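You operate a simulated robot arm through the tools that you are given. There is no shell and no other tool.

You are at the controls of a simulated two-armed robot. One attempt, no reset.

## Task
Put two of the slips from the top of the desk on the white book on the top of the desk. Then press the eight key two times. Keep to this order.

Only the result counts: the job must be done as asked and must still hold three seconds after the hand-in. Knocking over, shifting, dropping, spilling or breaking anything else fails it.

## Robot
Two 6-joint arms with two-finger grippers on one trunk, on a base that drives. Base frame: it is fixed to the floor where the robot stands at the start and does not move with it; the origin is under the middle of the robot, x ahead of it, y to its left, z up; the surface under the hand at the start is at about z = 760. Units: mm, degrees, N and s.
The left shoulder is at the start at [61, 143, 900], the right one opposite. With the tool pointing down near the work surface each hand reaches from about 320 to 720 mm from the robot's upright axis, wherever it stands, measured 20 degrees to its own side. Places, roughly: eight key [600, 600, 800]. Payload 2.45 kg a hand.
The TCP of each hand is the grasp point between the finger pads, 26 mm short of the fingertips. In the tool frame z runs along the fingers and y along their closing line. The gripper opens to 96 mm. The gripper's body begins 69 mm behind the TCP.
Orientation is that of the tool frame in the base frame, as a unit quaternion [x, y, z, w]. With the fingers straight down and closing along the base's y, the tool's x points along the base's -x, its y along +y and its z along -z.

## Interface
- The arms move only by the tool play_rows. It takes "left_commands", "right_commands" or both (then of equal length, played together; a hand with none holds still); each is a list of rows, each a list of 7 numbers: the shift along the tool's x, y, z in mm, then the turn, a rotation vector about the tool's x, y, z in degrees, then the finger opening in mm, from 0 to 96. In form: [[dx, dy, dz, rx, ry, rz, jaw], ...]. A call has 1 to 20 rows; each row shifts and turns the commanded pose from where the row before left it, along the tool's axes as they then stand. A row lasts 0.2 s, in which the tool goes at most 50 mm and 8.6 degrees; a call with a longer step from one row to the next is refused whole, and so is a gripper value outside its range. A pose out of reach is approached as far as the arm can. The call stops where the force on the tool passes 40 N (or 10 N more than at its start, if that is more) or the arm is blocked; 0.2 s more then pass. Each finger halts on what it meets, pressing with about 29 N; the grip force reading is that of the motor and also rises with nothing between the fingers. The clock runs only during rows and for 0.2 s after the last one: add rows that do not move to give the fingers time. It gives the time, the measured TCP pose, the force on the tool (base axes), the opening and the grip force at its end, in the units of the frame above (readings bear some noise), with the torque about the TCP (base axes, N m) and any sound that the robot's microphone picked up.
- Cameras (640 x 400 px; columns grow to the right, rows downward): "scene" is now at [132.8, 26.4, 1502.7]; the picture's right is [0.34, -0.94, -0.00], its down [-0.72, -0.26, -0.64] and it looks along [0.60, 0.22, -0.77] (base axes); focal length 275 px, centre (320, 200). "left" rides on the left gripper at [82, -3, -98] in its tool frame; the picture's right is [0.04, 1.00, 0.00], its down [-0.73, 0.03, -0.68] and it looks along [-0.68, 0.03, 0.73] (tool axes); focal length 256 px, centre (320, 200). "right" rides on the right gripper at [81, 3, -98] in its tool frame; the picture's right is [-0.04, 1.00, 0.00], its down [-0.73, -0.03, -0.68] and it looks along [-0.68, -0.03, 0.73] (tool axes); focal length 256 px, centre (320, 200). There is no depth. A picture from a camera that has moved, and an enlarged one, comes with that camera's place and axes in the base frame and with its lens.
- snapshot(camera): a new picture of that camera. The clock stands still meanwhile.
- slide_trunk(by): slides the trunk up (or, below 0, down) by that many mm; the arms and the scene camera ride with it, the base frame stays. It gives what a move gives, with no picture.
- base_move(legs): drives the robot by 1 to 6 legs, each [ahead, turn to the left] in mm and degrees, along the robot's own axes; the way and the turn of a leg run together, so that a leg with both is an arc; at most 1500 mm and 180 degrees a leg. The arms and the cameras ride along, it lands a little off, and it stops where it bumps. It gives what a move gives.
- head_to(pan, tilt): turns the head with the scene camera to pan (to the left, within 86 degrees either way) and tilt (down, from -29 to 69), counted from straight ahead of the robot. It gives what a move gives.
- enlarge(camera, box): a new picture of the part [left, top, right, bottom] of that camera's present view, enlarged. The clock stands still meanwhile.
- sign_off(): hands the job in; it is judged then, once.

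Places have to be worked out from the pictures, the camera data and where the tool is seen. Open the grippers and draw the arms clear of the work before you hand the job in, unless the task says otherwise.

The tools are called after "Call:" by a JSON object that holds its "op" and its "data". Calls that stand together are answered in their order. play_rows: Moves the arms, as the interface text tells. Its arguments: {"type":"object","properties":{"left_commands":{"type":"array","items":{"type":"array","items":{"type":"number"}}},"right_commands":{"type":"array","items":{"type":"array","items":{"type":"number"}}}},"required":[]} The other tools are called the same way: slide_trunk (by) slides the trunk up or down; base_move (legs) drives the base; head_to (pan, tilt) turns the head that bears the scene camera; snapshot (camera) takes a picture; enlarge (camera, box) takes an enlarged picture of a part of a camera's view; sign_off () hands the job in.

At the start:

```text
time_s: 0.0
left_ee_pos: [417.8, 453.6, 1073.9]
left_tcp_rot: [-0.003, 1.0, 0.0, 0.0]
left_wrist_force: [-0.6, 0.2, 0.3]
left_wrist_torque: [-0.02, -0.02, 0.01]
left_finger_gap: 95.8
left_grasp_force: 0.0
right_ee_pos: [515.4, -70.0, 1072.7]
right_tcp_rot: [-0.004, 1.0, 0.001, 0.0]
right_wrist_force: [0.6, 0.2, 0.6]
right_wrist_torque: [-0.02, 0.01, 0.0]
right_finger_gap: 96.0
right_grasp_force: 0.1
trunk travel left (down, up): [-525.0, 65.0]
robot x, y, heading: [-3.0, 1.2, -0.0]
head pan, tilt: [19.9, 50.1]
```

scene: 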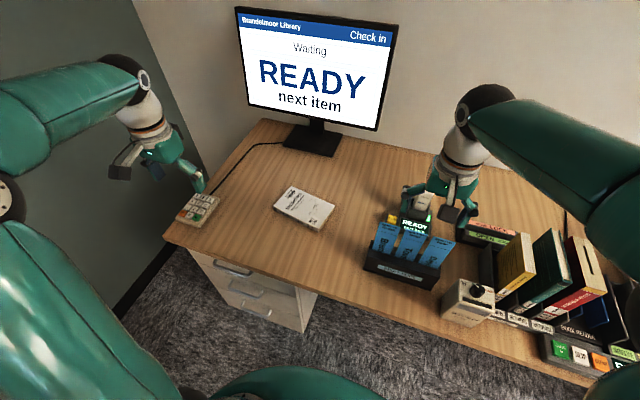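
right: 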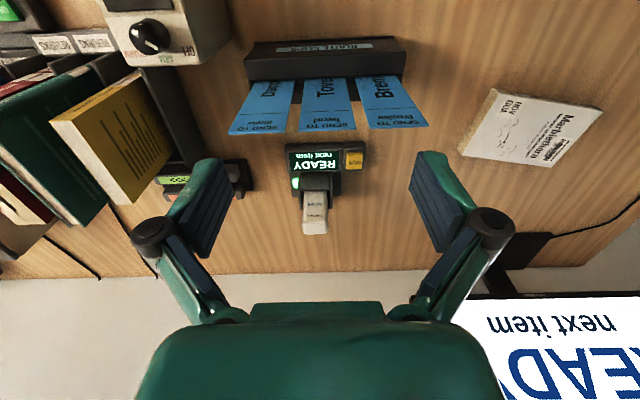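
left: 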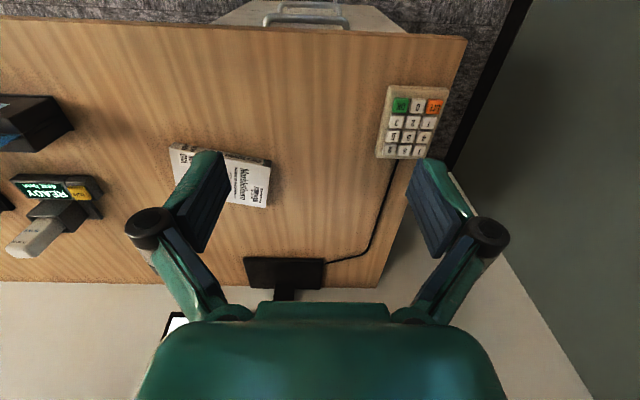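

I start by looking closer at the slips, the book and the keypad before anything moves.

Call:
{"op": "enlarge", "data": {"camera": "scene", "box": [340, 170, 500, 310]}}

Call:
{"op": "enlarge", "data": {"camera": "scene", "box": [160, 160, 360, 285]}}

Call:
{"op": "enlarge", "data": {"camera": "right", "box": [220, 20, 460, 170]}}

Call:
{"op": "enlarge", "data": {"camera": "left", "box": [350, 70, 480, 170]}}

```text
2.86 times, centred on (420, 240) of scene
camera zoom: at [132.8, 26.4, 1502.7], right [0.34, -0.94, 0.0], down [-0.72, -0.26, -0.64], along [0.6, 0.22, -0.77], focal length 785 px, centre (34, 86)
```

zoom: 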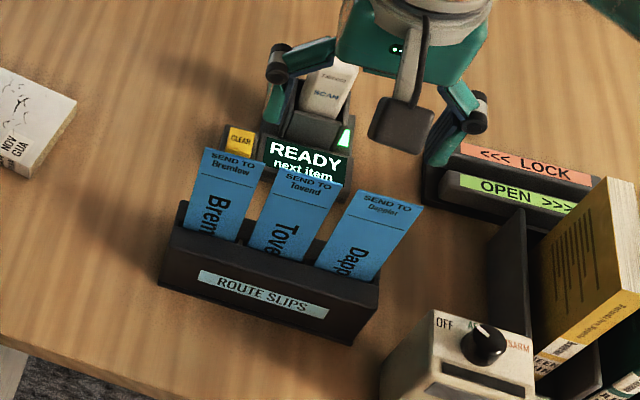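

```text
3.20 times, centred on (260, 222) of scene
camera zoom: at [132.8, 26.4, 1502.7], right [0.34, -0.94, 0.0], down [-0.72, -0.26, -0.64], along [0.6, 0.22, -0.77], focal length 879 px, centre (512, 128)
```

zoom: 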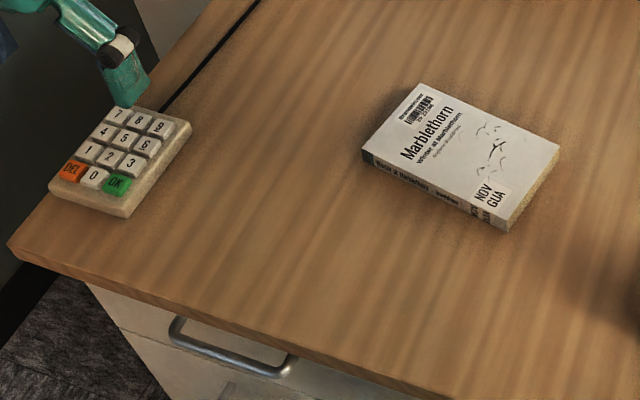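

```text
2.67 times, centred on (340, 95) of right
camera zoom: at [433.6, -66.2, 1170.8], right [0.03, 1.0, 0.0], down [0.73, -0.02, 0.68], along [0.68, -0.02, -0.73], focal length 683 px, centre (267, 480)
```

zoom: 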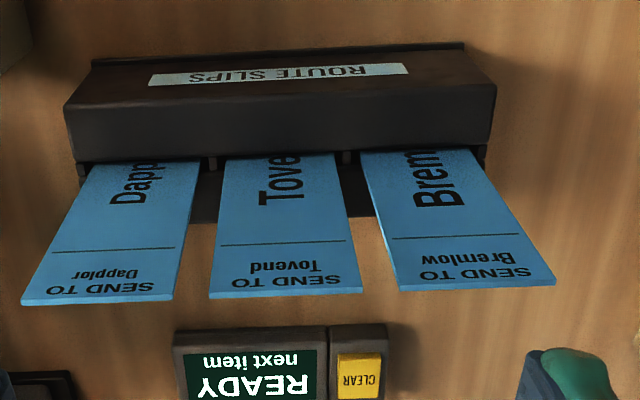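

```text
4.00 times, centred on (415, 120) of left
camera zoom: at [335.9, 449.8, 1173.1], right [-0.05, 1.0, 0.0], down [0.73, 0.03, 0.68], along [0.68, 0.03, -0.73], focal length 1024 px, centre (-60, 520)
```

zoom: 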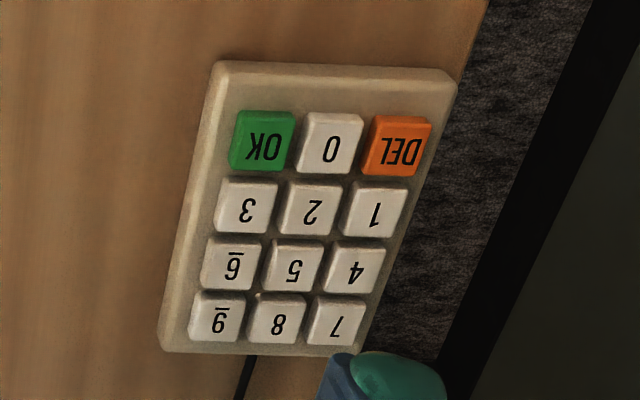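

The three slips stand upright in the holder, tops near [538, y, 970] with y about -2, -64 and -126. The book is centred near [652, 270], and the 8 key near [571, 608, 785], which is out of reach from here. I look around with the head to check clearance for driving to the left.

Call:
{"op": "head_to", "data": {"pan": 0, "tilt": 69}}

Call:
{"op": "snapshot", "data": {"camera": "scene"}}

Call:
{"op": "head_to", "data": {"pan": 80, "tilt": 50}}

Call:
{"op": "snapshot", "data": {"camera": "scene"}}

Call:
{"op": "head_to", "data": {"pan": 0, "tilt": 35}}

Call:
{"op": "snapshot", "data": {"camera": "scene"}}

```text
time_s: 0.8
left_ee_pos: [416.0, 452.6, 1074.5]
left_tcp_rot: [-0.004, 1.0, 0.0, 0.001]
left_wrist_force: [-0.2, 0.4, 0.3]
left_wrist_torque: [-0.03, 0.0, -0.01]
left_finger_gap: 95.9
left_grasp_force: 0.1
right_ee_pos: [515.4, -68.9, 1072.3]
right_tcp_rot: [-0.004, 1.0, 0.001, 0.0]
right_wrist_force: [0.0, 0.7, 0.0]
right_wrist_torque: [0.02, 0.01, 0.03]
right_finger_gap: 95.7
right_grasp_force: 0.1
trunk travel left (down, up): [-525.0, 65.0]
robot x, y, heading: [1.0, 0.3, -0.1]
head pan, tilt: [0.0, 68.8]
```

```text
taken
camera scene: at [116.4, 0.2, 1481.0], right [0.0, -1.0, 0.0], down [-0.93, 0.0, -0.36], along [0.36, 0.0, -0.93], focal length 275 px, centre (320, 200)
```

scene: 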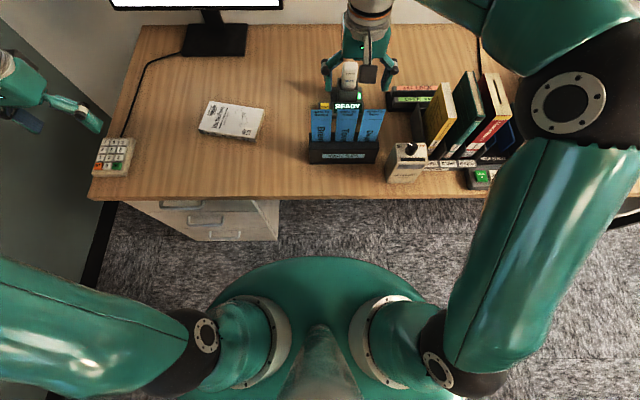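

```text
time_s: 2.4
left_ee_pos: [417.4, 454.1, 1073.6]
left_tcp_rot: [-0.003, 1.0, 0.0, 0.0]
left_wrist_force: [-0.3, 1.4, 0.2]
left_wrist_torque: [0.0, -0.01, 0.02]
left_finger_gap: 96.3
left_grasp_force: 0.0
right_ee_pos: [515.9, -70.3, 1072.1]
right_tcp_rot: [-0.003, 1.0, 0.0, 0.001]
right_wrist_force: [0.1, 0.2, -0.2]
right_wrist_torque: [0.0, -0.01, 0.03]
right_finger_gap: 96.0
right_grasp_force: 0.1
trunk travel left (down, up): [-525.0, 65.0]
robot x, y, heading: [1.4, 0.2, -0.1]
head pan, tilt: [80.0, 50.0]
```

```text
taken
camera scene: at [73.9, 76.0, 1502.9], right [0.98, -0.17, 0.0], down [-0.13, -0.75, -0.64], along [0.11, 0.63, -0.77], focal length 275 px, centre (320, 200)
```

scene: 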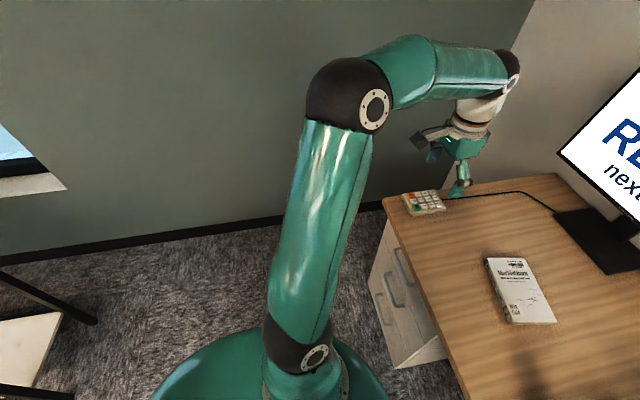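

```text
time_s: 3.9
left_ee_pos: [418.0, 454.1, 1075.0]
left_tcp_rot: [-0.004, 1.0, 0.0, 0.0]
left_wrist_force: [-0.3, -0.6, -0.7]
left_wrist_torque: [0.01, -0.02, 0.03]
left_finger_gap: 95.8
left_grasp_force: 0.0
right_ee_pos: [516.9, -69.1, 1073.0]
right_tcp_rot: [-0.003, 1.0, 0.0, 0.0]
right_wrist_force: [0.5, -0.5, 0.1]
right_wrist_torque: [-0.03, 0.0, -0.01]
right_finger_gap: 96.0
right_grasp_force: 0.0
trunk travel left (down, up): [-525.0, 65.0]
robot x, y, heading: [-0.1, 1.1, -0.1]
head pan, tilt: [0.0, 35.0]
```

```text
taken
camera scene: at [148.6, 0.2, 1524.6], right [0.0, -1.0, 0.0], down [-0.57, 0.0, -0.82], along [0.82, 0.0, -0.57], focal length 275 px, centre (320, 200)
```

scene: 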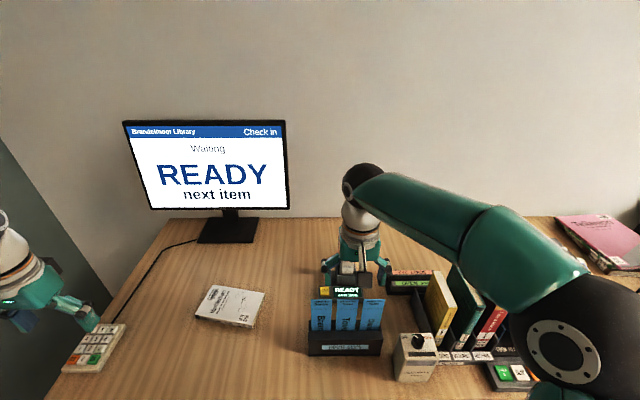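

The base looks round, the elbows ride high at about z = 1260, and the left wall is near y = 1200. There is some object behind on the left, so I look there and to the right before turning the base.

Call:
{"op": "head_to", "data": {"pan": 86, "tilt": 25}}

Call:
{"op": "snapshot", "data": {"camera": "scene"}}

Call:
{"op": "head_to", "data": {"pan": -86, "tilt": 35}}

Call:
{"op": "snapshot", "data": {"camera": "scene"}}

```text
time_s: 5.5
left_ee_pos: [417.8, 454.1, 1074.1]
left_tcp_rot: [-0.003, 1.0, 0.0, 0.0]
left_wrist_force: [0.0, -0.2, 0.4]
left_wrist_torque: [0.02, -0.01, 0.01]
left_finger_gap: 95.8
left_grasp_force: 0.1
right_ee_pos: [515.1, -70.1, 1072.4]
right_tcp_rot: [-0.003, 1.0, 0.0, 0.0]
right_wrist_force: [-0.3, -0.6, 0.2]
right_wrist_torque: [0.02, 0.02, 0.01]
right_finger_gap: 96.0
right_grasp_force: 0.0
trunk travel left (down, up): [-525.0, 65.0]
robot x, y, heading: [-3.2, -4.7, 0.1]
head pan, tilt: [85.9, 25.0]
```

```text
taken
camera scene: at [67.1, 92.1, 1540.4], right [1.0, -0.07, 0.0], down [-0.03, -0.42, -0.91], along [0.06, 0.9, -0.42], focal length 275 px, centre (320, 200)
```

scene: 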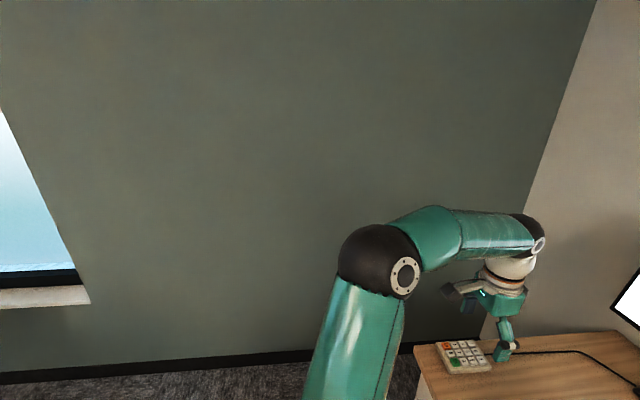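

```text
time_s: 8.1
left_ee_pos: [416.9, 453.7, 1075.8]
left_tcp_rot: [-0.003, 1.0, 0.0, 0.0]
left_wrist_force: [-0.2, 0.0, 0.7]
left_wrist_torque: [0.0, 0.0, 0.0]
left_finger_gap: 96.0
left_grasp_force: 0.1
right_ee_pos: [517.2, -71.3, 1071.9]
right_tcp_rot: [-0.004, 1.0, 0.0, 0.0]
right_wrist_force: [-0.1, 0.7, -0.9]
right_wrist_torque: [0.01, 0.01, -0.02]
right_finger_gap: 96.4
right_grasp_force: 0.0
trunk travel left (down, up): [-525.0, 65.0]
robot x, y, heading: [0.9, -0.5, -0.0]
head pan, tilt: [-85.9, 35.0]
```

```text
taken
camera scene: at [66.7, -87.7, 1524.6], right [-1.0, -0.07, 0.0], down [-0.04, 0.57, -0.82], along [0.06, -0.82, -0.57], focal length 275 px, centre (320, 200)
```

scene: 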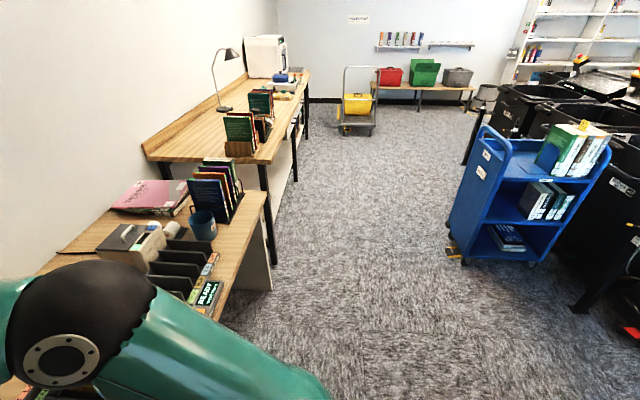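

The left wall only has a window. I check the floor behind on the left once more at a steeper tilt, because the left arm will swing through that sector.

Call:
{"op": "head_to", "data": {"pan": 86, "tilt": 60}}

Call:
{"op": "snapshot", "data": {"camera": "scene"}}

```text
time_s: 10.7
left_ee_pos: [417.0, 453.0, 1074.9]
left_tcp_rot: [-0.004, 1.0, 0.0, 0.0]
left_wrist_force: [-0.4, 0.3, -0.8]
left_wrist_torque: [-0.01, 0.01, -0.01]
left_finger_gap: 95.9
left_grasp_force: 0.2
right_ee_pos: [516.6, -70.7, 1073.3]
right_tcp_rot: [-0.003, 1.0, 0.0, 0.0]
right_wrist_force: [-0.5, -0.1, 1.1]
right_wrist_torque: [0.01, 0.01, -0.01]
right_finger_gap: 96.4
right_grasp_force: 0.2
trunk travel left (down, up): [-525.0, 65.0]
robot x, y, heading: [0.9, 1.2, 0.2]
head pan, tilt: [85.9, 60.0]
```

```text
taken
camera scene: at [65.2, 66.7, 1490.3], right [1.0, -0.07, 0.0], down [-0.06, -0.86, -0.5], along [0.04, 0.5, -0.87], focal length 275 px, centre (320, 200)
```

scene: 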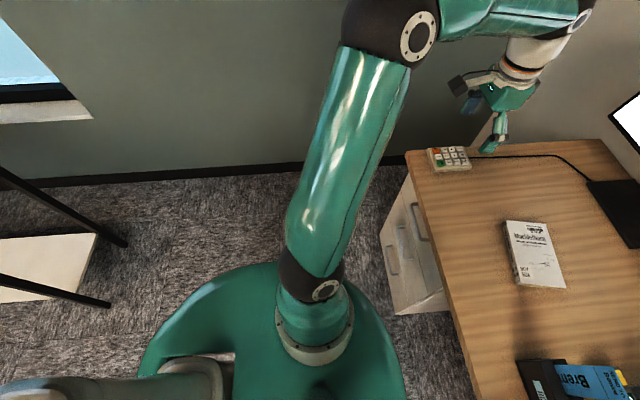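

The path is free: the table behind is beyond x = -1000 and the wall is at y = 1200, while both hands ride at z = 1046 or more. I turn left 90, drive 300 mm and turn back, so the right arm serves slips and book and the left arm the keypad.

Call:
{"op": "base_move", "data": {"legs": [[0, 90], [300, 0], [0, -90]]}}

Call:
{"op": "head_to", "data": {"pan": 0, "tilt": 50}}

Call:
{"op": "snapshot", "data": {"camera": "scene"}}

Call:
{"op": "snapshot", "data": {"camera": "right"}}

Call:
{"op": "snapshot", "data": {"camera": "left"}}

```text
time_s: 13.8
left_ee_pos: [-159.2, 596.8, 1074.3]
left_tcp_rot: [-0.486, 0.874, -0.002, 0.0]
left_wrist_force: [-0.2, 0.2, 0.3]
left_wrist_torque: [-0.02, -0.01, 0.01]
left_finger_gap: 95.9
left_grasp_force: 0.1
right_ee_pos: [337.2, 399.2, 1072.9]
right_tcp_rot: [-0.484, 0.875, -0.003, 0.0]
right_wrist_force: [-0.6, 0.2, -0.2]
right_wrist_torque: [-0.05, -0.06, 0.03]
right_finger_gap: 96.1
right_grasp_force: 0.1
trunk travel left (down, up): [-525.0, 65.0]
robot x, y, heading: [35.6, -24.8, 59.2]
head pan, tilt: [85.9, 60.0]
stopped in leg 1: the robot was blocked; the commanded pose is now the measured one
```

```text
time_s: 15.4
left_ee_pos: [-157.4, 594.6, 1075.7]
left_tcp_rot: [-0.485, 0.874, 0.0, 0.0]
left_wrist_force: [0.0, 0.6, -0.2]
left_wrist_torque: [0.03, 0.03, 0.01]
left_finger_gap: 96.2
left_grasp_force: 0.0
right_ee_pos: [337.4, 398.1, 1073.9]
right_tcp_rot: [-0.484, 0.875, -0.001, 0.0]
right_wrist_force: [-0.4, -0.1, 0.5]
right_wrist_torque: [-0.02, -0.01, 0.03]
right_finger_gap: 96.2
right_grasp_force: 0.0
trunk travel left (down, up): [-525.0, 65.0]
robot x, y, heading: [30.5, -24.2, 58.8]
head pan, tilt: [0.0, 50.0]
```

```text
taken
camera scene: at [105.3, 94.5, 1502.8], right [0.86, -0.51, 0.0], down [-0.39, -0.66, -0.64], along [0.33, 0.55, -0.77], focal length 275 px, centre (320, 200)
```

scene: 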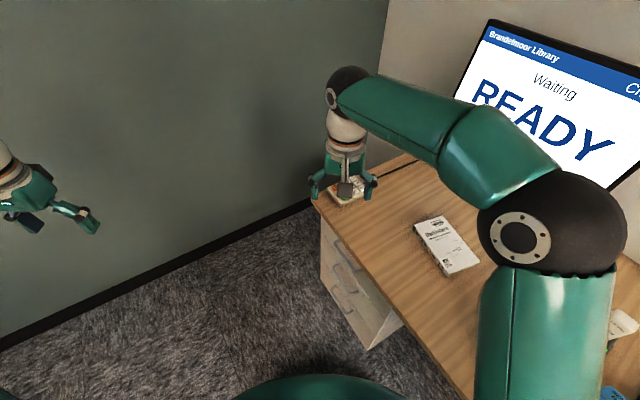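

```text
taken
camera right: at [291.9, 331.3, 1172.0], right [-0.83, 0.56, 0.0], down [0.41, 0.61, 0.68], along [0.38, 0.56, -0.73], focal length 256 px, centre (320, 200)
```

right: 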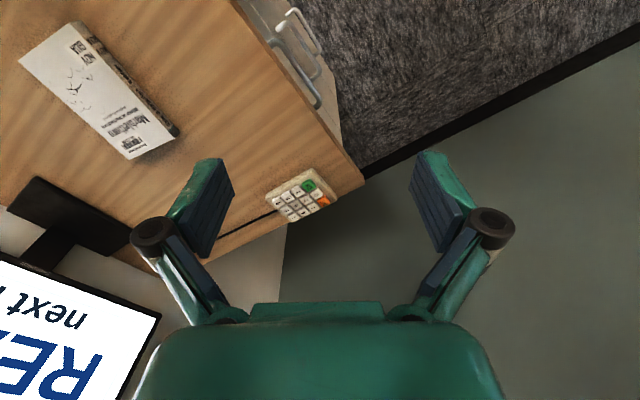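

```text
taken
camera left: at [-197.3, 523.4, 1175.1], right [-0.87, 0.49, 0.0], down [0.36, 0.64, 0.68], along [0.34, 0.59, -0.73], focal length 256 px, centre (320, 200)
```

left: 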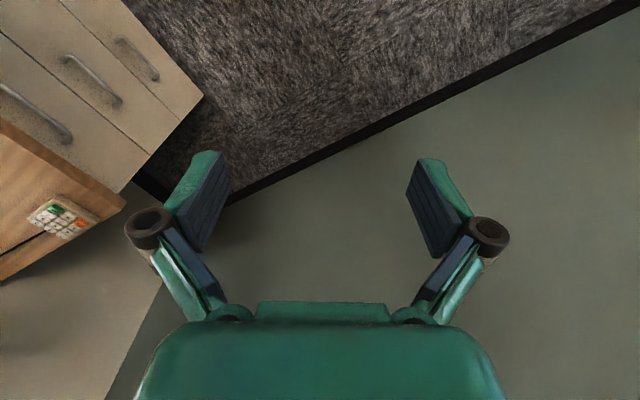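

The turn was blocked at 59 degrees with no force on the arms, so something touches the base. I look around from this heading, behind and beside, to find the obstacle.

Call:
{"op": "head_to", "data": {"pan": 86, "tilt": 55}}

Call:
{"op": "snapshot", "data": {"camera": "scene"}}

Call:
{"op": "head_to", "data": {"pan": -86, "tilt": 60}}

Call:
{"op": "snapshot", "data": {"camera": "scene"}}

Call:
{"op": "head_to", "data": {"pan": -40, "tilt": 65}}

Call:
{"op": "snapshot", "data": {"camera": "scene"}}

```text
time_s: 17.0
left_ee_pos: [-157.3, 594.4, 1076.7]
left_tcp_rot: [-0.486, 0.874, 0.0, 0.0]
left_wrist_force: [0.2, -0.1, 1.2]
left_wrist_torque: [0.01, 0.01, -0.01]
left_finger_gap: 95.9
left_grasp_force: 0.1
right_ee_pos: [339.6, 397.3, 1072.5]
right_tcp_rot: [-0.484, 0.875, -0.001, -0.001]
right_wrist_force: [0.5, 0.5, 0.0]
right_wrist_torque: [-0.03, 0.01, 0.01]
right_finger_gap: 95.9
right_grasp_force: 0.1
trunk travel left (down, up): [-525.0, 65.0]
robot x, y, heading: [36.5, -22.1, 59.1]
head pan, tilt: [85.9, 55.0]
```

```text
taken
camera scene: at [6.7, 69.9, 1496.4], right [0.57, 0.82, 0.0], down [0.67, -0.47, -0.57], along [-0.47, 0.33, -0.82], focal length 275 px, centre (320, 200)
```

scene: 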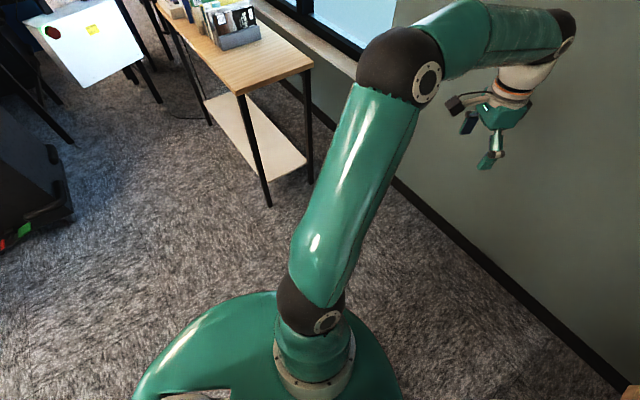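

```text
time_s: 19.6
left_ee_pos: [-157.4, 592.9, 1075.7]
left_tcp_rot: [-0.485, 0.875, 0.0, 0.0]
left_wrist_force: [0.3, -0.4, 0.1]
left_wrist_torque: [0.01, 0.01, 0.02]
left_finger_gap: 96.2
left_grasp_force: 0.1
right_ee_pos: [338.6, 397.7, 1073.1]
right_tcp_rot: [-0.484, 0.875, 0.0, 0.0]
right_wrist_force: [-0.4, -0.4, 0.8]
right_wrist_torque: [0.01, 0.02, 0.0]
right_finger_gap: 96.0
right_grasp_force: 0.1
trunk travel left (down, up): [-525.0, 65.0]
robot x, y, heading: [35.2, -18.6, 59.0]
head pan, tilt: [-85.9, 60.0]
```

```text
taken
camera scene: at [125.2, -1.7, 1490.3], right [-0.45, -0.89, 0.0], down [-0.77, 0.39, -0.5], along [0.45, -0.23, -0.87], focal length 275 px, centre (320, 200)
```

scene: 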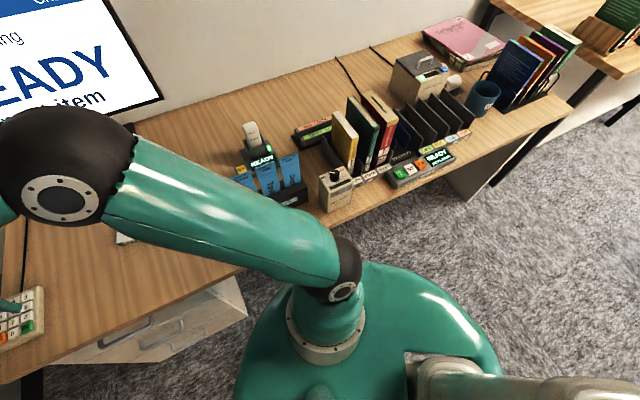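

```text
time_s: 20.8
left_ee_pos: [-157.6, 594.3, 1076.7]
left_tcp_rot: [-0.486, 0.874, 0.0, 0.0]
left_wrist_force: [-0.8, -0.9, -0.8]
left_wrist_torque: [0.01, 0.0, 0.03]
left_finger_gap: 96.0
left_grasp_force: 0.1
right_ee_pos: [338.6, 397.2, 1074.1]
right_tcp_rot: [-0.485, 0.875, 0.0, -0.001]
right_wrist_force: [0.0, -0.2, 0.8]
right_wrist_torque: [-0.01, 0.01, -0.01]
right_finger_gap: 95.7
right_grasp_force: 0.1
trunk travel left (down, up): [-525.0, 65.0]
robot x, y, heading: [33.4, -21.0, 59.0]
head pan, tilt: [-40.0, 65.0]
```

```text
taken
camera scene: at [123.2, 48.2, 1484.7], right [0.33, -0.95, 0.0], down [-0.86, -0.3, -0.42], along [0.4, 0.14, -0.91], focal length 275 px, centre (320, 200)
```

scene: 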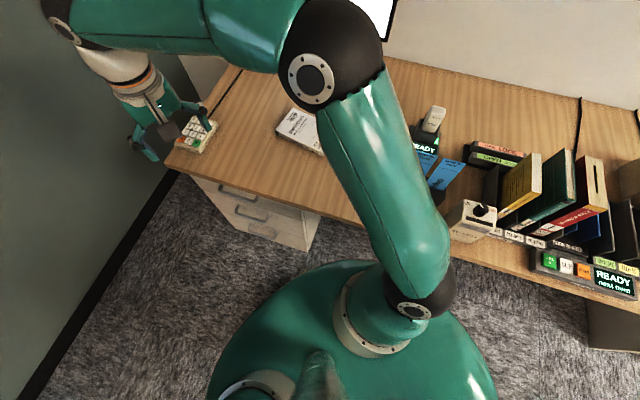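

Nothing stands behind within reach, so the base's front corner most likely met the desk front (x about 400) while the base drifted to x = 35. I back away, finish the turn with more margin, and drive along the desk.

Call:
{"op": "base_move", "data": {"legs": [[-220, 0]]}}

Call:
{"op": "base_move", "data": {"legs": [[0, 31]]}}

```text
time_s: 22.5
left_ee_pos: [-271.1, 405.4, 1077.1]
left_tcp_rot: [-0.485, 0.874, 0.0, 0.001]
left_wrist_force: [0.8, -0.7, -0.7]
left_wrist_torque: [0.02, -0.01, 0.01]
left_finger_gap: 95.8
left_grasp_force: 0.0
right_ee_pos: [224.4, 209.4, 1073.8]
right_tcp_rot: [-0.484, 0.875, 0.0, 0.0]
right_wrist_force: [0.8, 0.1, 0.5]
right_wrist_torque: [0.01, -0.04, -0.02]
right_finger_gap: 96.0
right_grasp_force: 0.0
trunk travel left (down, up): [-525.0, 65.0]
robot x, y, heading: [-76.6, -215.5, 58.8]
head pan, tilt: [-40.0, 65.0]
```

```text
time_s: 24.6
left_ee_pos: [-561.5, 219.3, 1077.0]
left_tcp_rot: [-0.702, 0.712, 0.0, -0.001]
left_wrist_force: [-0.6, 0.6, 0.3]
left_wrist_torque: [0.01, 0.02, 0.0]
left_finger_gap: 96.3
left_grasp_force: 0.0
right_ee_pos: [-34.9, 305.3, 1072.9]
right_tcp_rot: [-0.701, 0.713, -0.001, 0.0]
right_wrist_force: [-0.2, 0.2, -0.7]
right_wrist_torque: [0.04, -0.01, -0.02]
right_finger_gap: 96.2
right_grasp_force: 0.0
trunk travel left (down, up): [-525.0, 65.0]
robot x, y, heading: [-56.1, -212.1, 89.8]
head pan, tilt: [-40.0, 65.0]
```

Heading is now 90 with the base standing back from the desk. The hand readings and the base reading disagree by some centimetres, so I will re-measure everything with the hand cameras at the end. I drive along the desk and turn back in separate steps.

Call:
{"op": "base_move", "data": {"legs": [[490, 0]]}}

Call:
{"op": "base_move", "data": {"legs": [[0, -90]]}}

Call:
{"op": "head_to", "data": {"pan": 0, "tilt": 50}}

Call:
{"op": "snapshot", "data": {"camera": "scene"}}

Call:
{"op": "snapshot", "data": {"camera": "right"}}

Call:
{"op": "snapshot", "data": {"camera": "left"}}

```text
time_s: 27.5
left_ee_pos: [-560.7, 710.8, 1076.9]
left_tcp_rot: [-0.702, 0.712, 0.0, -0.001]
left_wrist_force: [0.6, -0.3, 0.3]
left_wrist_torque: [-0.01, -0.01, 0.01]
left_finger_gap: 96.0
left_grasp_force: 0.0
right_ee_pos: [-35.8, 798.1, 1073.9]
right_tcp_rot: [-0.702, 0.713, -0.001, 0.0]
right_wrist_force: [0.0, 1.0, 0.1]
right_wrist_torque: [-0.03, -0.04, 0.03]
right_finger_gap: 96.0
right_grasp_force: 0.2
trunk travel left (down, up): [-525.0, 65.0]
robot x, y, heading: [-51.4, 282.1, 89.8]
head pan, tilt: [-40.0, 65.0]
```

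```text
time_s: 30.7
left_ee_pos: [78.1, 936.3, 1080.0]
left_tcp_rot: [-0.245, 0.969, 0.002, 0.001]
left_wrist_force: [0.2, -0.1, -0.2]
left_wrist_torque: [0.04, 0.04, -0.01]
left_finger_gap: 96.0
left_grasp_force: 0.1
right_ee_pos: [410.4, 518.6, 1075.9]
right_tcp_rot: [-0.244, 0.97, 0.001, -0.001]
right_wrist_force: [0.2, 0.2, -0.3]
right_wrist_torque: [0.07, -0.01, 0.0]
right_finger_gap: 96.2
right_grasp_force: 0.2
trunk travel left (down, up): [-525.0, 65.0]
robot x, y, heading: [-73.2, 321.4, 27.0]
head pan, tilt: [-40.0, 65.0]
stopped in leg 1: the robot was blocked; the commanded pose is now the measured one
```

```text
time_s: 31.8
left_ee_pos: [76.3, 938.3, 1078.6]
left_tcp_rot: [-0.245, 0.97, 0.001, 0.001]
left_wrist_force: [-0.5, -0.1, -0.2]
left_wrist_torque: [0.03, 0.02, -0.01]
left_finger_gap: 96.1
left_grasp_force: 0.1
right_ee_pos: [409.4, 521.5, 1075.9]
right_tcp_rot: [-0.244, 0.97, -0.001, -0.001]
right_wrist_force: [-0.1, -0.2, -0.5]
right_wrist_torque: [-0.05, 0.0, 0.0]
right_finger_gap: 96.0
right_grasp_force: 0.1
trunk travel left (down, up): [-525.0, 65.0]
robot x, y, heading: [-75.6, 320.6, 27.4]
head pan, tilt: [0.0, 50.0]
```

```text
taken
camera scene: at [48.8, 383.1, 1502.8], right [0.46, -0.89, 0.0], down [-0.68, -0.35, -0.64], along [0.57, 0.29, -0.77], focal length 275 px, centre (320, 200)
```

scene: 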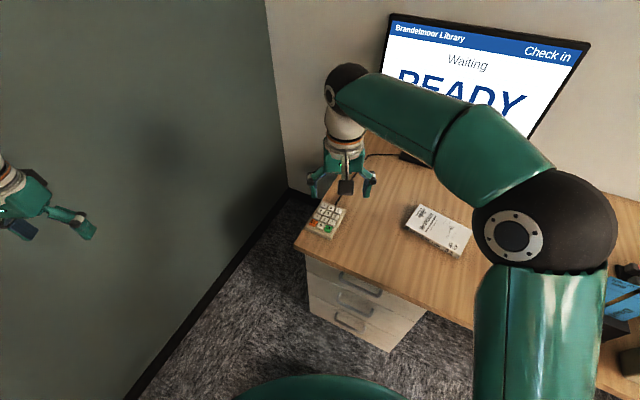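

```text
taken
camera right: at [335.3, 486.1, 1173.9], right [-0.44, 0.9, 0.0], down [0.66, 0.32, 0.68], along [0.61, 0.3, -0.74], focal length 256 px, centre (320, 200)
```

right: 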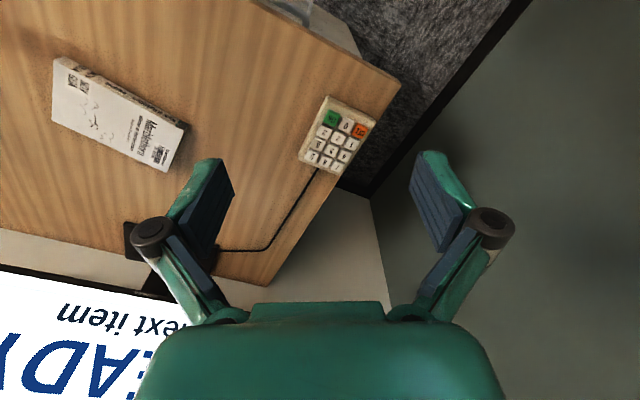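

```text
taken
camera left: at [7.2, 895.9, 1177.3], right [-0.51, 0.86, 0.0], down [0.63, 0.37, 0.68], along [0.58, 0.35, -0.73], focal length 256 px, centre (320, 200)
```

left: 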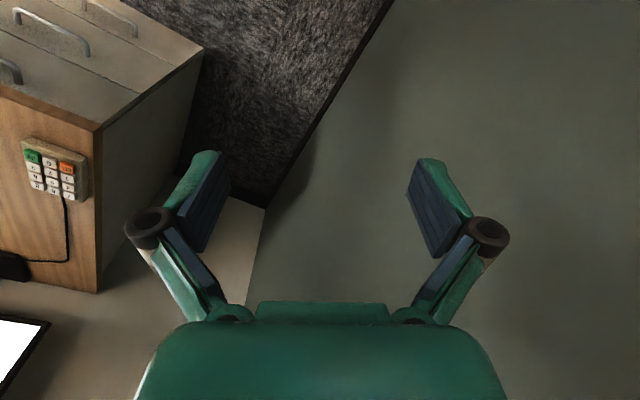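

The turn stopped again at heading 27. I take enlarged views of the keypad and book from both the hand and the head cameras to find out which pose reading is true and what could be touching.

Call:
{"op": "enlarge", "data": {"camera": "right", "box": [280, 80, 400, 180]}}

Call:
{"op": "enlarge", "data": {"camera": "scene", "box": [280, 170, 480, 295]}}

Call:
{"op": "head_to", "data": {"pan": 0, "tilt": 69}}

Call:
{"op": "snapshot", "data": {"camera": "scene"}}

Call:
{"op": "head_to", "data": {"pan": -80, "tilt": 60}}

Call:
{"op": "snapshot", "data": {"camera": "scene"}}

Call:
{"op": "head_to", "data": {"pan": 80, "tilt": 50}}

Call:
{"op": "snapshot", "data": {"camera": "scene"}}

```text
4.00 times, centred on (340, 130) of right
camera zoom: at [335.3, 486.1, 1173.9], right [-0.44, 0.9, 0.0], down [0.66, 0.32, 0.68], along [0.61, 0.3, -0.74], focal length 1024 px, centre (240, 480)
```

zoom: 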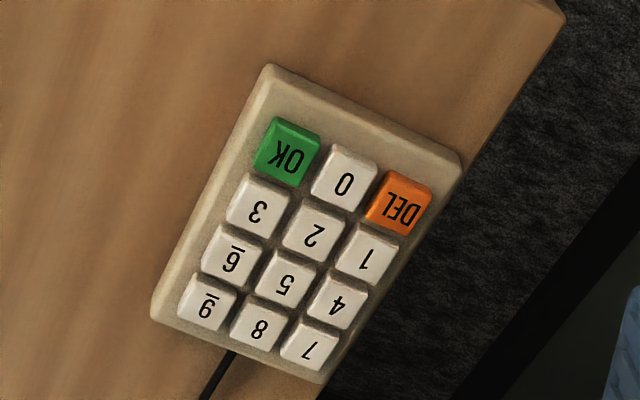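

```text
3.20 times, centred on (380, 232) of scene
camera zoom: at [48.8, 383.1, 1502.8], right [0.46, -0.89, 0.0], down [-0.68, -0.35, -0.64], along [0.57, 0.29, -0.77], focal length 879 px, centre (128, 96)
```

zoom: 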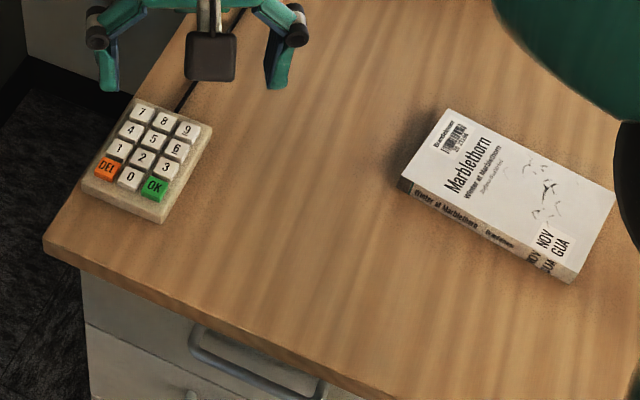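

```text
time_s: 32.6
left_ee_pos: [77.5, 937.0, 1078.4]
left_tcp_rot: [-0.244, 0.97, 0.001, 0.0]
left_wrist_force: [-0.1, 0.2, -0.3]
left_wrist_torque: [-0.01, 0.0, -0.02]
left_finger_gap: 95.9
left_grasp_force: 0.1
right_ee_pos: [409.0, 521.4, 1073.8]
right_tcp_rot: [-0.244, 0.97, -0.001, -0.001]
right_wrist_force: [-0.3, -0.3, 0.1]
right_wrist_torque: [0.0, -0.02, -0.03]
right_finger_gap: 96.0
right_grasp_force: 0.1
trunk travel left (down, up): [-525.0, 65.0]
robot x, y, heading: [-76.8, 318.7, 27.2]
head pan, tilt: [0.0, 68.8]
```

```text
taken
camera scene: at [30.1, 373.5, 1481.0], right [0.46, -0.89, 0.0], down [-0.83, -0.43, -0.36], along [0.32, 0.17, -0.93], focal length 275 px, centre (320, 200)
```

scene: 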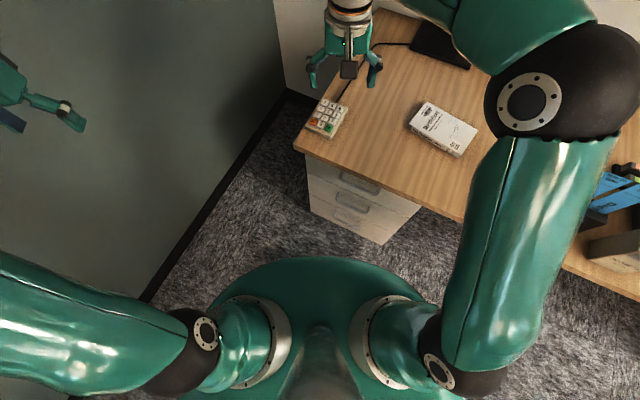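

```text
time_s: 34.1
left_ee_pos: [77.7, 937.7, 1077.3]
left_tcp_rot: [-0.244, 0.97, 0.001, 0.0]
left_wrist_force: [0.2, -0.6, -0.5]
left_wrist_torque: [0.02, -0.01, -0.01]
left_finger_gap: 96.0
left_grasp_force: 0.0
right_ee_pos: [409.1, 521.7, 1075.5]
right_tcp_rot: [-0.245, 0.969, 0.0, -0.001]
right_wrist_force: [-0.3, 0.3, -0.1]
right_wrist_torque: [0.01, 0.01, 0.0]
right_finger_gap: 95.9
right_grasp_force: 0.0
trunk travel left (down, up): [-525.0, 65.0]
robot x, y, heading: [-73.5, 318.5, 27.1]
head pan, tilt: [-80.0, 60.0]
```

```text
taken
camera scene: at [20.7, 294.9, 1490.3], right [-0.8, -0.61, 0.0], down [-0.52, 0.69, -0.5], along [0.3, -0.4, -0.87], focal length 275 px, centre (320, 200)
```

scene: 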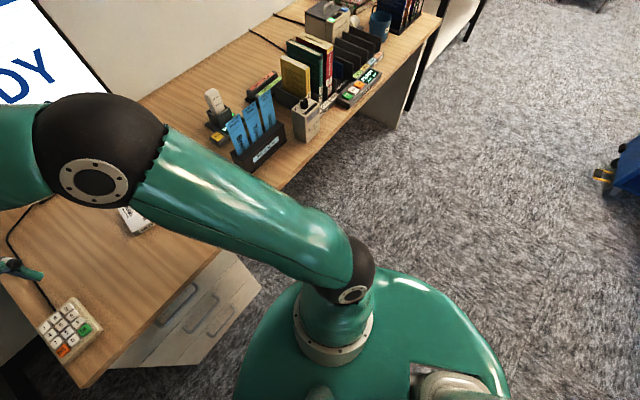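

```text
time_s: 36.6
left_ee_pos: [77.6, 937.2, 1079.0]
left_tcp_rot: [-0.244, 0.97, 0.001, 0.001]
left_wrist_force: [-0.1, -0.1, 0.2]
left_wrist_torque: [0.01, -0.01, -0.03]
left_finger_gap: 96.1
left_grasp_force: 0.0
right_ee_pos: [408.4, 520.6, 1074.9]
right_tcp_rot: [-0.243, 0.97, -0.001, -0.001]
right_wrist_force: [0.3, -0.5, -0.4]
right_wrist_torque: [0.01, -0.03, -0.01]
right_finger_gap: 96.1
right_grasp_force: 0.1
trunk travel left (down, up): [-525.0, 65.0]
robot x, y, heading: [-69.6, 321.7, 27.1]
head pan, tilt: [80.0, 50.0]
```

```text
taken
camera scene: at [-42.4, 421.5, 1502.9], right [0.96, 0.3, 0.0], down [0.23, -0.73, -0.64], along [-0.19, 0.61, -0.77], focal length 275 px, centre (320, 200)
```

scene: 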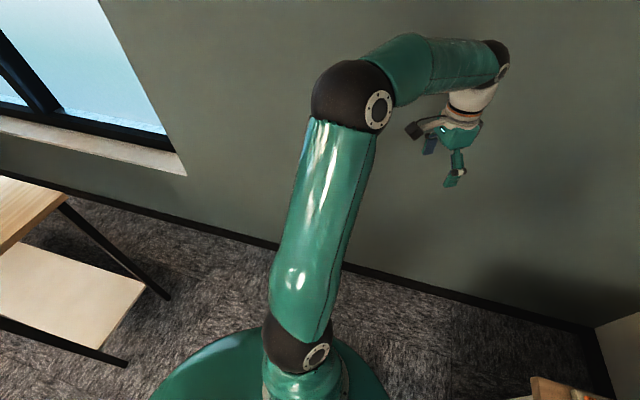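

The hand camera puts the 8 key at [568, 611] and the head camera at [567, 606], so both readings hold and nothing on the desk has moved. The long base is catching the drawer front diagonally, so I back off a little, finish the turn and then creep ahead.

Call:
{"op": "base_move", "data": {"legs": [[-70, 0]]}}

Call:
{"op": "base_move", "data": {"legs": [[0, -27]]}}

```text
time_s: 37.6
left_ee_pos: [13.4, 904.1, 1079.3]
left_tcp_rot: [-0.245, 0.97, 0.002, 0.002]
left_wrist_force: [-0.3, 0.3, 0.2]
left_wrist_torque: [0.02, -0.02, 0.01]
left_finger_gap: 95.8
left_grasp_force: 0.0
right_ee_pos: [345.7, 488.7, 1075.7]
right_tcp_rot: [-0.245, 0.97, 0.0, -0.001]
right_wrist_force: [-0.9, -0.9, 0.4]
right_wrist_torque: [0.06, -0.04, 0.02]
right_finger_gap: 95.9
right_grasp_force: 0.1
trunk travel left (down, up): [-525.0, 65.0]
robot x, y, heading: [-133.6, 288.1, 27.3]
head pan, tilt: [80.0, 50.0]
```

```text
time_s: 39.5
left_ee_pos: [278.2, 770.9, 1078.8]
left_tcp_rot: [-0.013, 1.0, 0.001, 0.001]
left_wrist_force: [-0.5, 0.3, 0.0]
left_wrist_torque: [-0.01, 0.03, -0.01]
left_finger_gap: 96.0
left_grasp_force: 0.0
right_ee_pos: [385.6, 249.3, 1076.2]
right_tcp_rot: [-0.013, 1.0, 0.0, -0.001]
right_wrist_force: [-0.5, 0.2, 0.3]
right_wrist_torque: [-0.01, 0.0, 0.01]
right_finger_gap: 96.1
right_grasp_force: 0.1
trunk travel left (down, up): [-525.0, 65.0]
robot x, y, heading: [-134.4, 307.3, 0.7]
head pan, tilt: [80.0, 50.0]
```

The robot now faces the desk at (-134, 307). I drive ahead 100 mm, staying short of the drawer handles.

Call:
{"op": "base_move", "data": {"legs": [[100, 0]]}}

Call:
{"op": "head_to", "data": {"pan": 0, "tilt": 45}}

Call:
{"op": "snapshot", "data": {"camera": "scene"}}

Call:
{"op": "snapshot", "data": {"camera": "right"}}

```text
time_s: 40.7
left_ee_pos: [381.5, 773.1, 1078.4]
left_tcp_rot: [-0.014, 1.0, -0.001, 0.001]
left_wrist_force: [0.0, -0.5, -0.6]
left_wrist_torque: [0.0, 0.03, 0.0]
left_finger_gap: 95.9
left_grasp_force: 0.1
right_ee_pos: [487.4, 250.5, 1074.2]
right_tcp_rot: [-0.013, 1.0, -0.001, -0.002]
right_wrist_force: [0.6, 0.3, -0.4]
right_wrist_torque: [-0.05, 0.03, 0.0]
right_finger_gap: 95.8
right_grasp_force: 0.2
trunk travel left (down, up): [-525.0, 65.0]
robot x, y, heading: [-33.6, 311.1, 0.5]
head pan, tilt: [80.0, 50.0]
```

```text
time_s: 42.2
left_ee_pos: [379.2, 772.1, 1080.8]
left_tcp_rot: [-0.013, 1.0, 0.001, 0.001]
left_wrist_force: [-0.7, 0.9, 0.3]
left_wrist_torque: [-0.03, 0.01, 0.0]
left_finger_gap: 95.9
left_grasp_force: 0.0
right_ee_pos: [486.6, 250.8, 1075.8]
right_tcp_rot: [-0.013, 1.0, 0.0, -0.001]
right_wrist_force: [0.3, 0.0, -0.4]
right_wrist_torque: [-0.02, 0.0, 0.02]
right_finger_gap: 95.8
right_grasp_force: 0.0
trunk travel left (down, up): [-525.0, 65.0]
robot x, y, heading: [-35.1, 306.1, 0.9]
head pan, tilt: [0.0, 45.0]
```

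```text
taken
camera scene: at [107.0, 310.9, 1509.8], right [0.01, -1.0, 0.0], down [-0.71, -0.01, -0.71], along [0.71, 0.01, -0.71], focal length 275 px, centre (320, 200)
```

scene: 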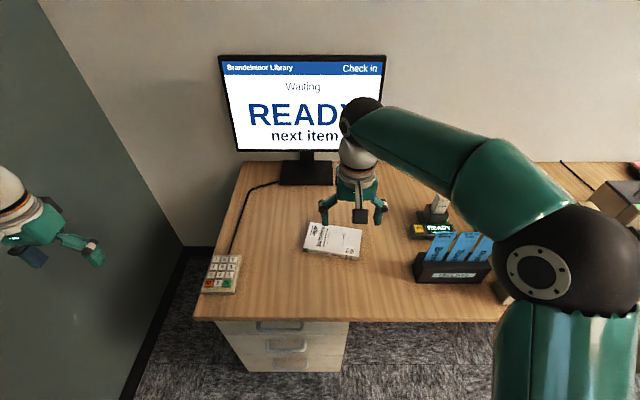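

```text
taken
camera right: at [404.2, 252.3, 1175.3], right [0.02, 1.0, 0.0], down [0.74, -0.01, 0.68], along [0.68, -0.01, -0.74], focal length 256 px, centre (320, 200)
```

right: 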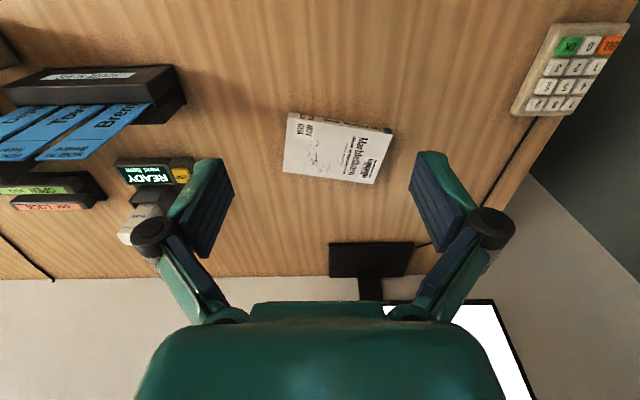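

The right hand now hangs above the book with a clear view. I enlarge the book and the slips from this hand camera to fix their corners and heights.

Call:
{"op": "enlarge", "data": {"camera": "right", "box": [270, 90, 410, 200]}}

Call:
{"op": "enlarge", "data": {"camera": "right", "box": [0, 40, 220, 190]}}

Call:
{"op": "enlarge", "data": {"camera": "scene", "box": [280, 200, 500, 300]}}

```text
3.64 times, centred on (340, 145) of right
camera zoom: at [404.2, 252.3, 1175.3], right [0.02, 1.0, 0.0], down [0.74, -0.01, 0.68], along [0.68, -0.01, -0.74], focal length 931 px, centre (247, 400)
```

zoom: 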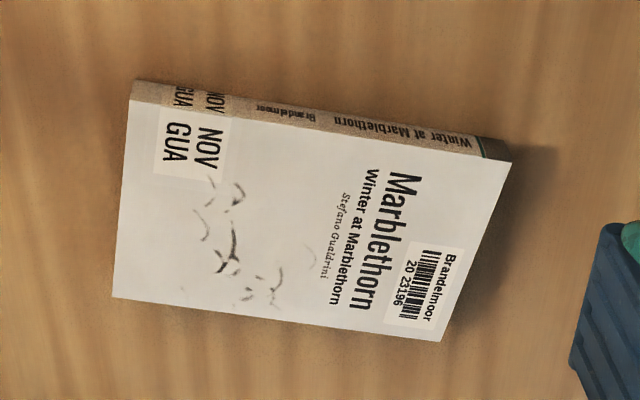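

```text
2.67 times, centred on (110, 115) of right
camera zoom: at [404.2, 252.3, 1175.3], right [0.02, 1.0, 0.0], down [0.74, -0.01, 0.68], along [0.68, -0.01, -0.74], focal length 683 px, centre (880, 427)
```

zoom: 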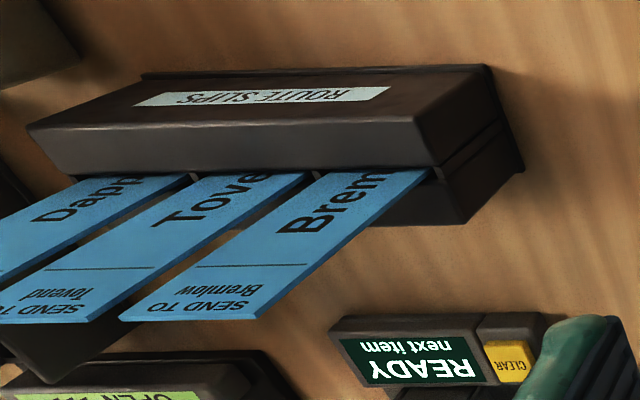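

```text
2.91 times, centred on (390, 250) of scene
camera zoom: at [107.0, 310.9, 1509.8], right [0.01, -1.0, 0.0], down [-0.71, -0.01, -0.71], along [0.71, 0.01, -0.71], focal length 799 px, centre (116, 54)
```

zoom: 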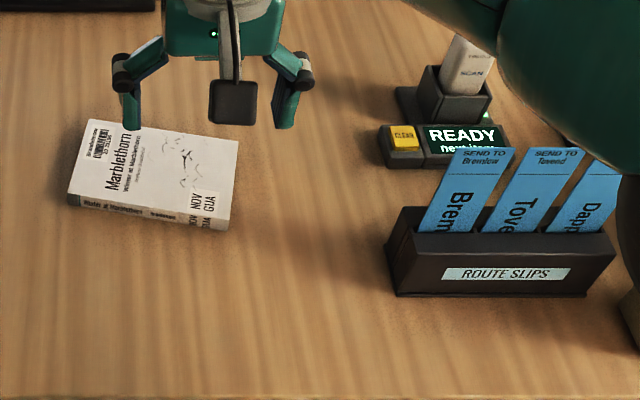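

Measured: the book's top face is centred at [659, 274, 779], 179 x 112 mm, with the long side 11 degrees off the y axis toward +x. The Bremlow slip's top edge is at x 538, y -23 to 25, z 970. I raise the trunk for clearance, then bring the right hand high above Bremlow and roll it to close along x.

Call:
{"op": "slide_trunk", "data": {"by": 60}}

Call:
{"op": "play_rows", "data": {"right_commands": [[-7.5, -42, 0, 0, 0, 0, 96], [-7.5, -42, 0, 0, 0, 0, 90], [-7.5, -42, 0, 0, 0, 0, 80], [-7.5, -42, 0, 0, 0, 0, 70], [-7.5, -42, 0, 0, 0, 0, 60], [-7.5, -42, 0, 0, 0, 0, 60], [0, 0, 0, 0, 0, 0, 60]]}}

```text
time_s: 43.2
left_ee_pos: [379.1, 771.4, 1139.8]
left_tcp_rot: [-0.013, 1.0, 0.001, 0.0]
left_wrist_force: [-0.3, 0.9, 0.1]
left_wrist_torque: [-0.01, 0.03, 0.0]
left_finger_gap: 96.1
left_grasp_force: 0.0
right_ee_pos: [487.0, 249.5, 1136.5]
right_tcp_rot: [-0.013, 1.0, 0.0, -0.001]
right_wrist_force: [0.4, 0.8, 0.3]
right_wrist_torque: [-0.02, -0.01, 0.0]
right_finger_gap: 96.1
right_grasp_force: 0.0
trunk travel left (down, up): [-585.0, 5.0]
robot x, y, heading: [-31.6, 310.3, 0.8]
head pan, tilt: [0.0, 45.0]
```

```text
time_s: 44.8
left_ee_pos: [378.9, 771.9, 1139.8]
left_tcp_rot: [-0.013, 1.0, 0.0, 0.001]
left_wrist_force: [0.8, 0.9, -0.7]
left_wrist_torque: [-0.03, 0.03, -0.02]
left_finger_gap: 95.8
left_grasp_force: 0.0
right_ee_pos: [537.2, -3.6, 1135.4]
right_tcp_rot: [-0.012, 1.0, -0.001, -0.001]
right_wrist_force: [-0.2, 0.4, 0.3]
right_wrist_torque: [0.0, -0.01, 0.04]
right_finger_gap: 60.1
right_grasp_force: 0.1
trunk travel left (down, up): [-585.0, 5.0]
robot x, y, heading: [-36.8, 310.1, 0.7]
head pan, tilt: [0.0, 45.0]
```

The hand is above Bremlow at z 1135. I roll it by 91.4 degrees about its own axis so the fingers close along base x.

Call:
{"op": "play_rows", "data": {"right_commands": [[0, 0, 0, 0, 0, 8.31, 60], [0, 0, 0, 0, 0, 8.31, 60], [0, 0, 0, 0, 0, 8.31, 60], [0, 0, 0, 0, 0, 8.31, 60], [0, 0, 0, 0, 0, 8.31, 60], [0, 0, 0, 0, 0, 8.31, 60], [0, 0, 0, 0, 0, 8.31, 60], [0, 0, 0, 0, 0, 8.31, 60], [0, 0, 0, 0, 0, 8.31, 60], [0, 0, 0, 0, 0, 8.31, 60], [0, 0, 0, 0, 0, 8.31, 60], [0, 0, 0, 0, 0, 0, 60]]}}

Call:
{"op": "snapshot", "data": {"camera": "right"}}

Call:
{"op": "snapshot", "data": {"camera": "scene"}}

```text
time_s: 47.4
left_ee_pos: [378.9, 770.7, 1139.8]
left_tcp_rot: [-0.013, 1.0, 0.001, 0.001]
left_wrist_force: [0.4, 0.5, 0.8]
left_wrist_torque: [-0.04, 0.01, 0.0]
left_finger_gap: 95.9
left_grasp_force: 0.0
right_ee_pos: [537.2, -0.9, 1136.4]
right_tcp_rot: [0.707, 0.707, 0.0, -0.001]
right_wrist_force: [0.1, -0.3, -0.3]
right_wrist_torque: [0.02, -0.01, 0.0]
right_finger_gap: 59.9
right_grasp_force: 0.1
trunk travel left (down, up): [-585.0, 5.0]
robot x, y, heading: [-34.8, 311.5, 0.6]
head pan, tilt: [0.0, 45.0]
```

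```text
taken
camera right: at [540.3, 81.7, 1235.2], right [1.0, -0.04, 0.0], down [-0.03, -0.73, 0.68], along [-0.03, -0.68, -0.73], focal length 256 px, centre (320, 200)
```

right: 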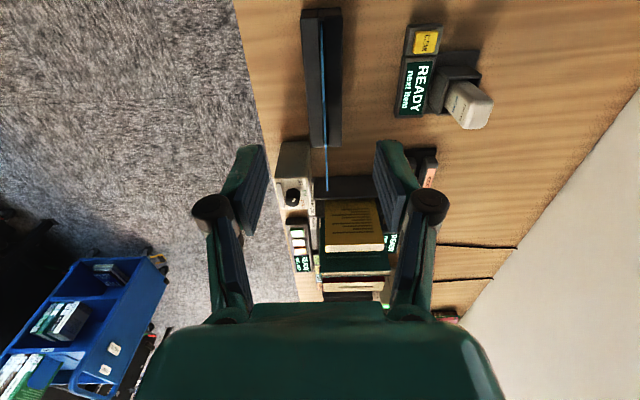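

```text
taken
camera scene: at [107.1, 310.8, 1569.8], right [0.01, -1.0, 0.0], down [-0.71, -0.01, -0.71], along [0.71, 0.01, -0.71], focal length 275 px, centre (320, 200)
```

scene: 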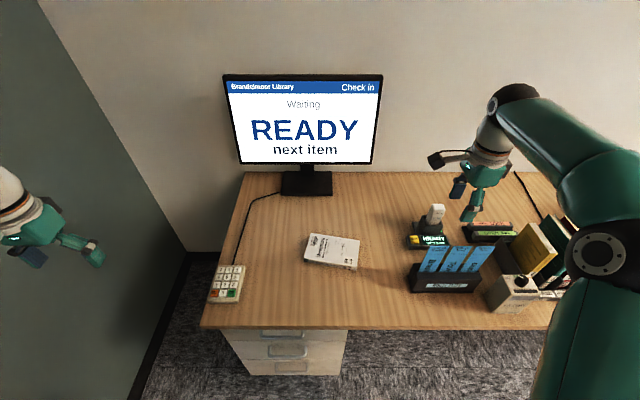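

The hand camera now looks along the slips edge-on between the fingers, which suits the centring. I enlarge it to measure the slip plane.

Call:
{"op": "enlarge", "data": {"camera": "right", "box": [270, 0, 390, 200]}}

Call:
{"op": "enlarge", "data": {"camera": "right", "box": [290, 0, 360, 60]}}

```text
2.00 times, centred on (330, 100) of right
camera zoom: at [540.3, 81.7, 1235.2], right [1.0, -0.04, 0.0], down [-0.03, -0.73, 0.68], along [-0.03, -0.68, -0.73], focal length 512 px, centre (300, 400)
```

zoom: 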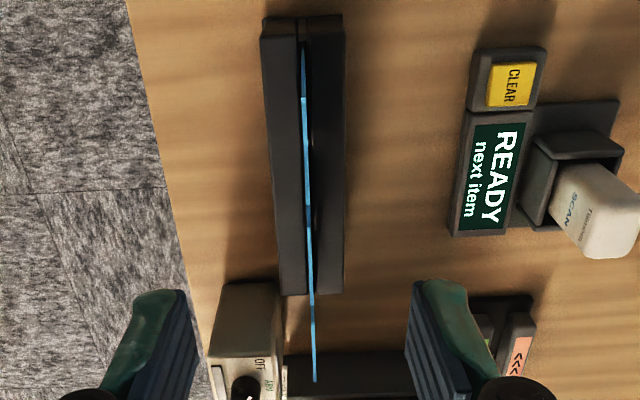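

```text
6.67 times, centred on (325, 30) of right
camera zoom: at [540.3, 81.7, 1235.2], right [1.0, -0.04, 0.0], down [-0.03, -0.73, 0.68], along [-0.03, -0.68, -0.73], focal length 1707 px, centre (287, 1333)
```

zoom: 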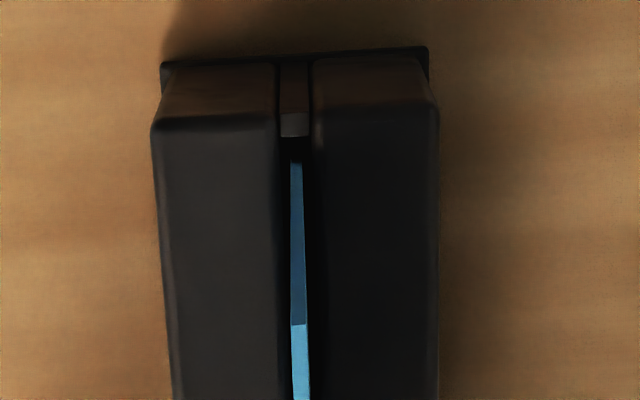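

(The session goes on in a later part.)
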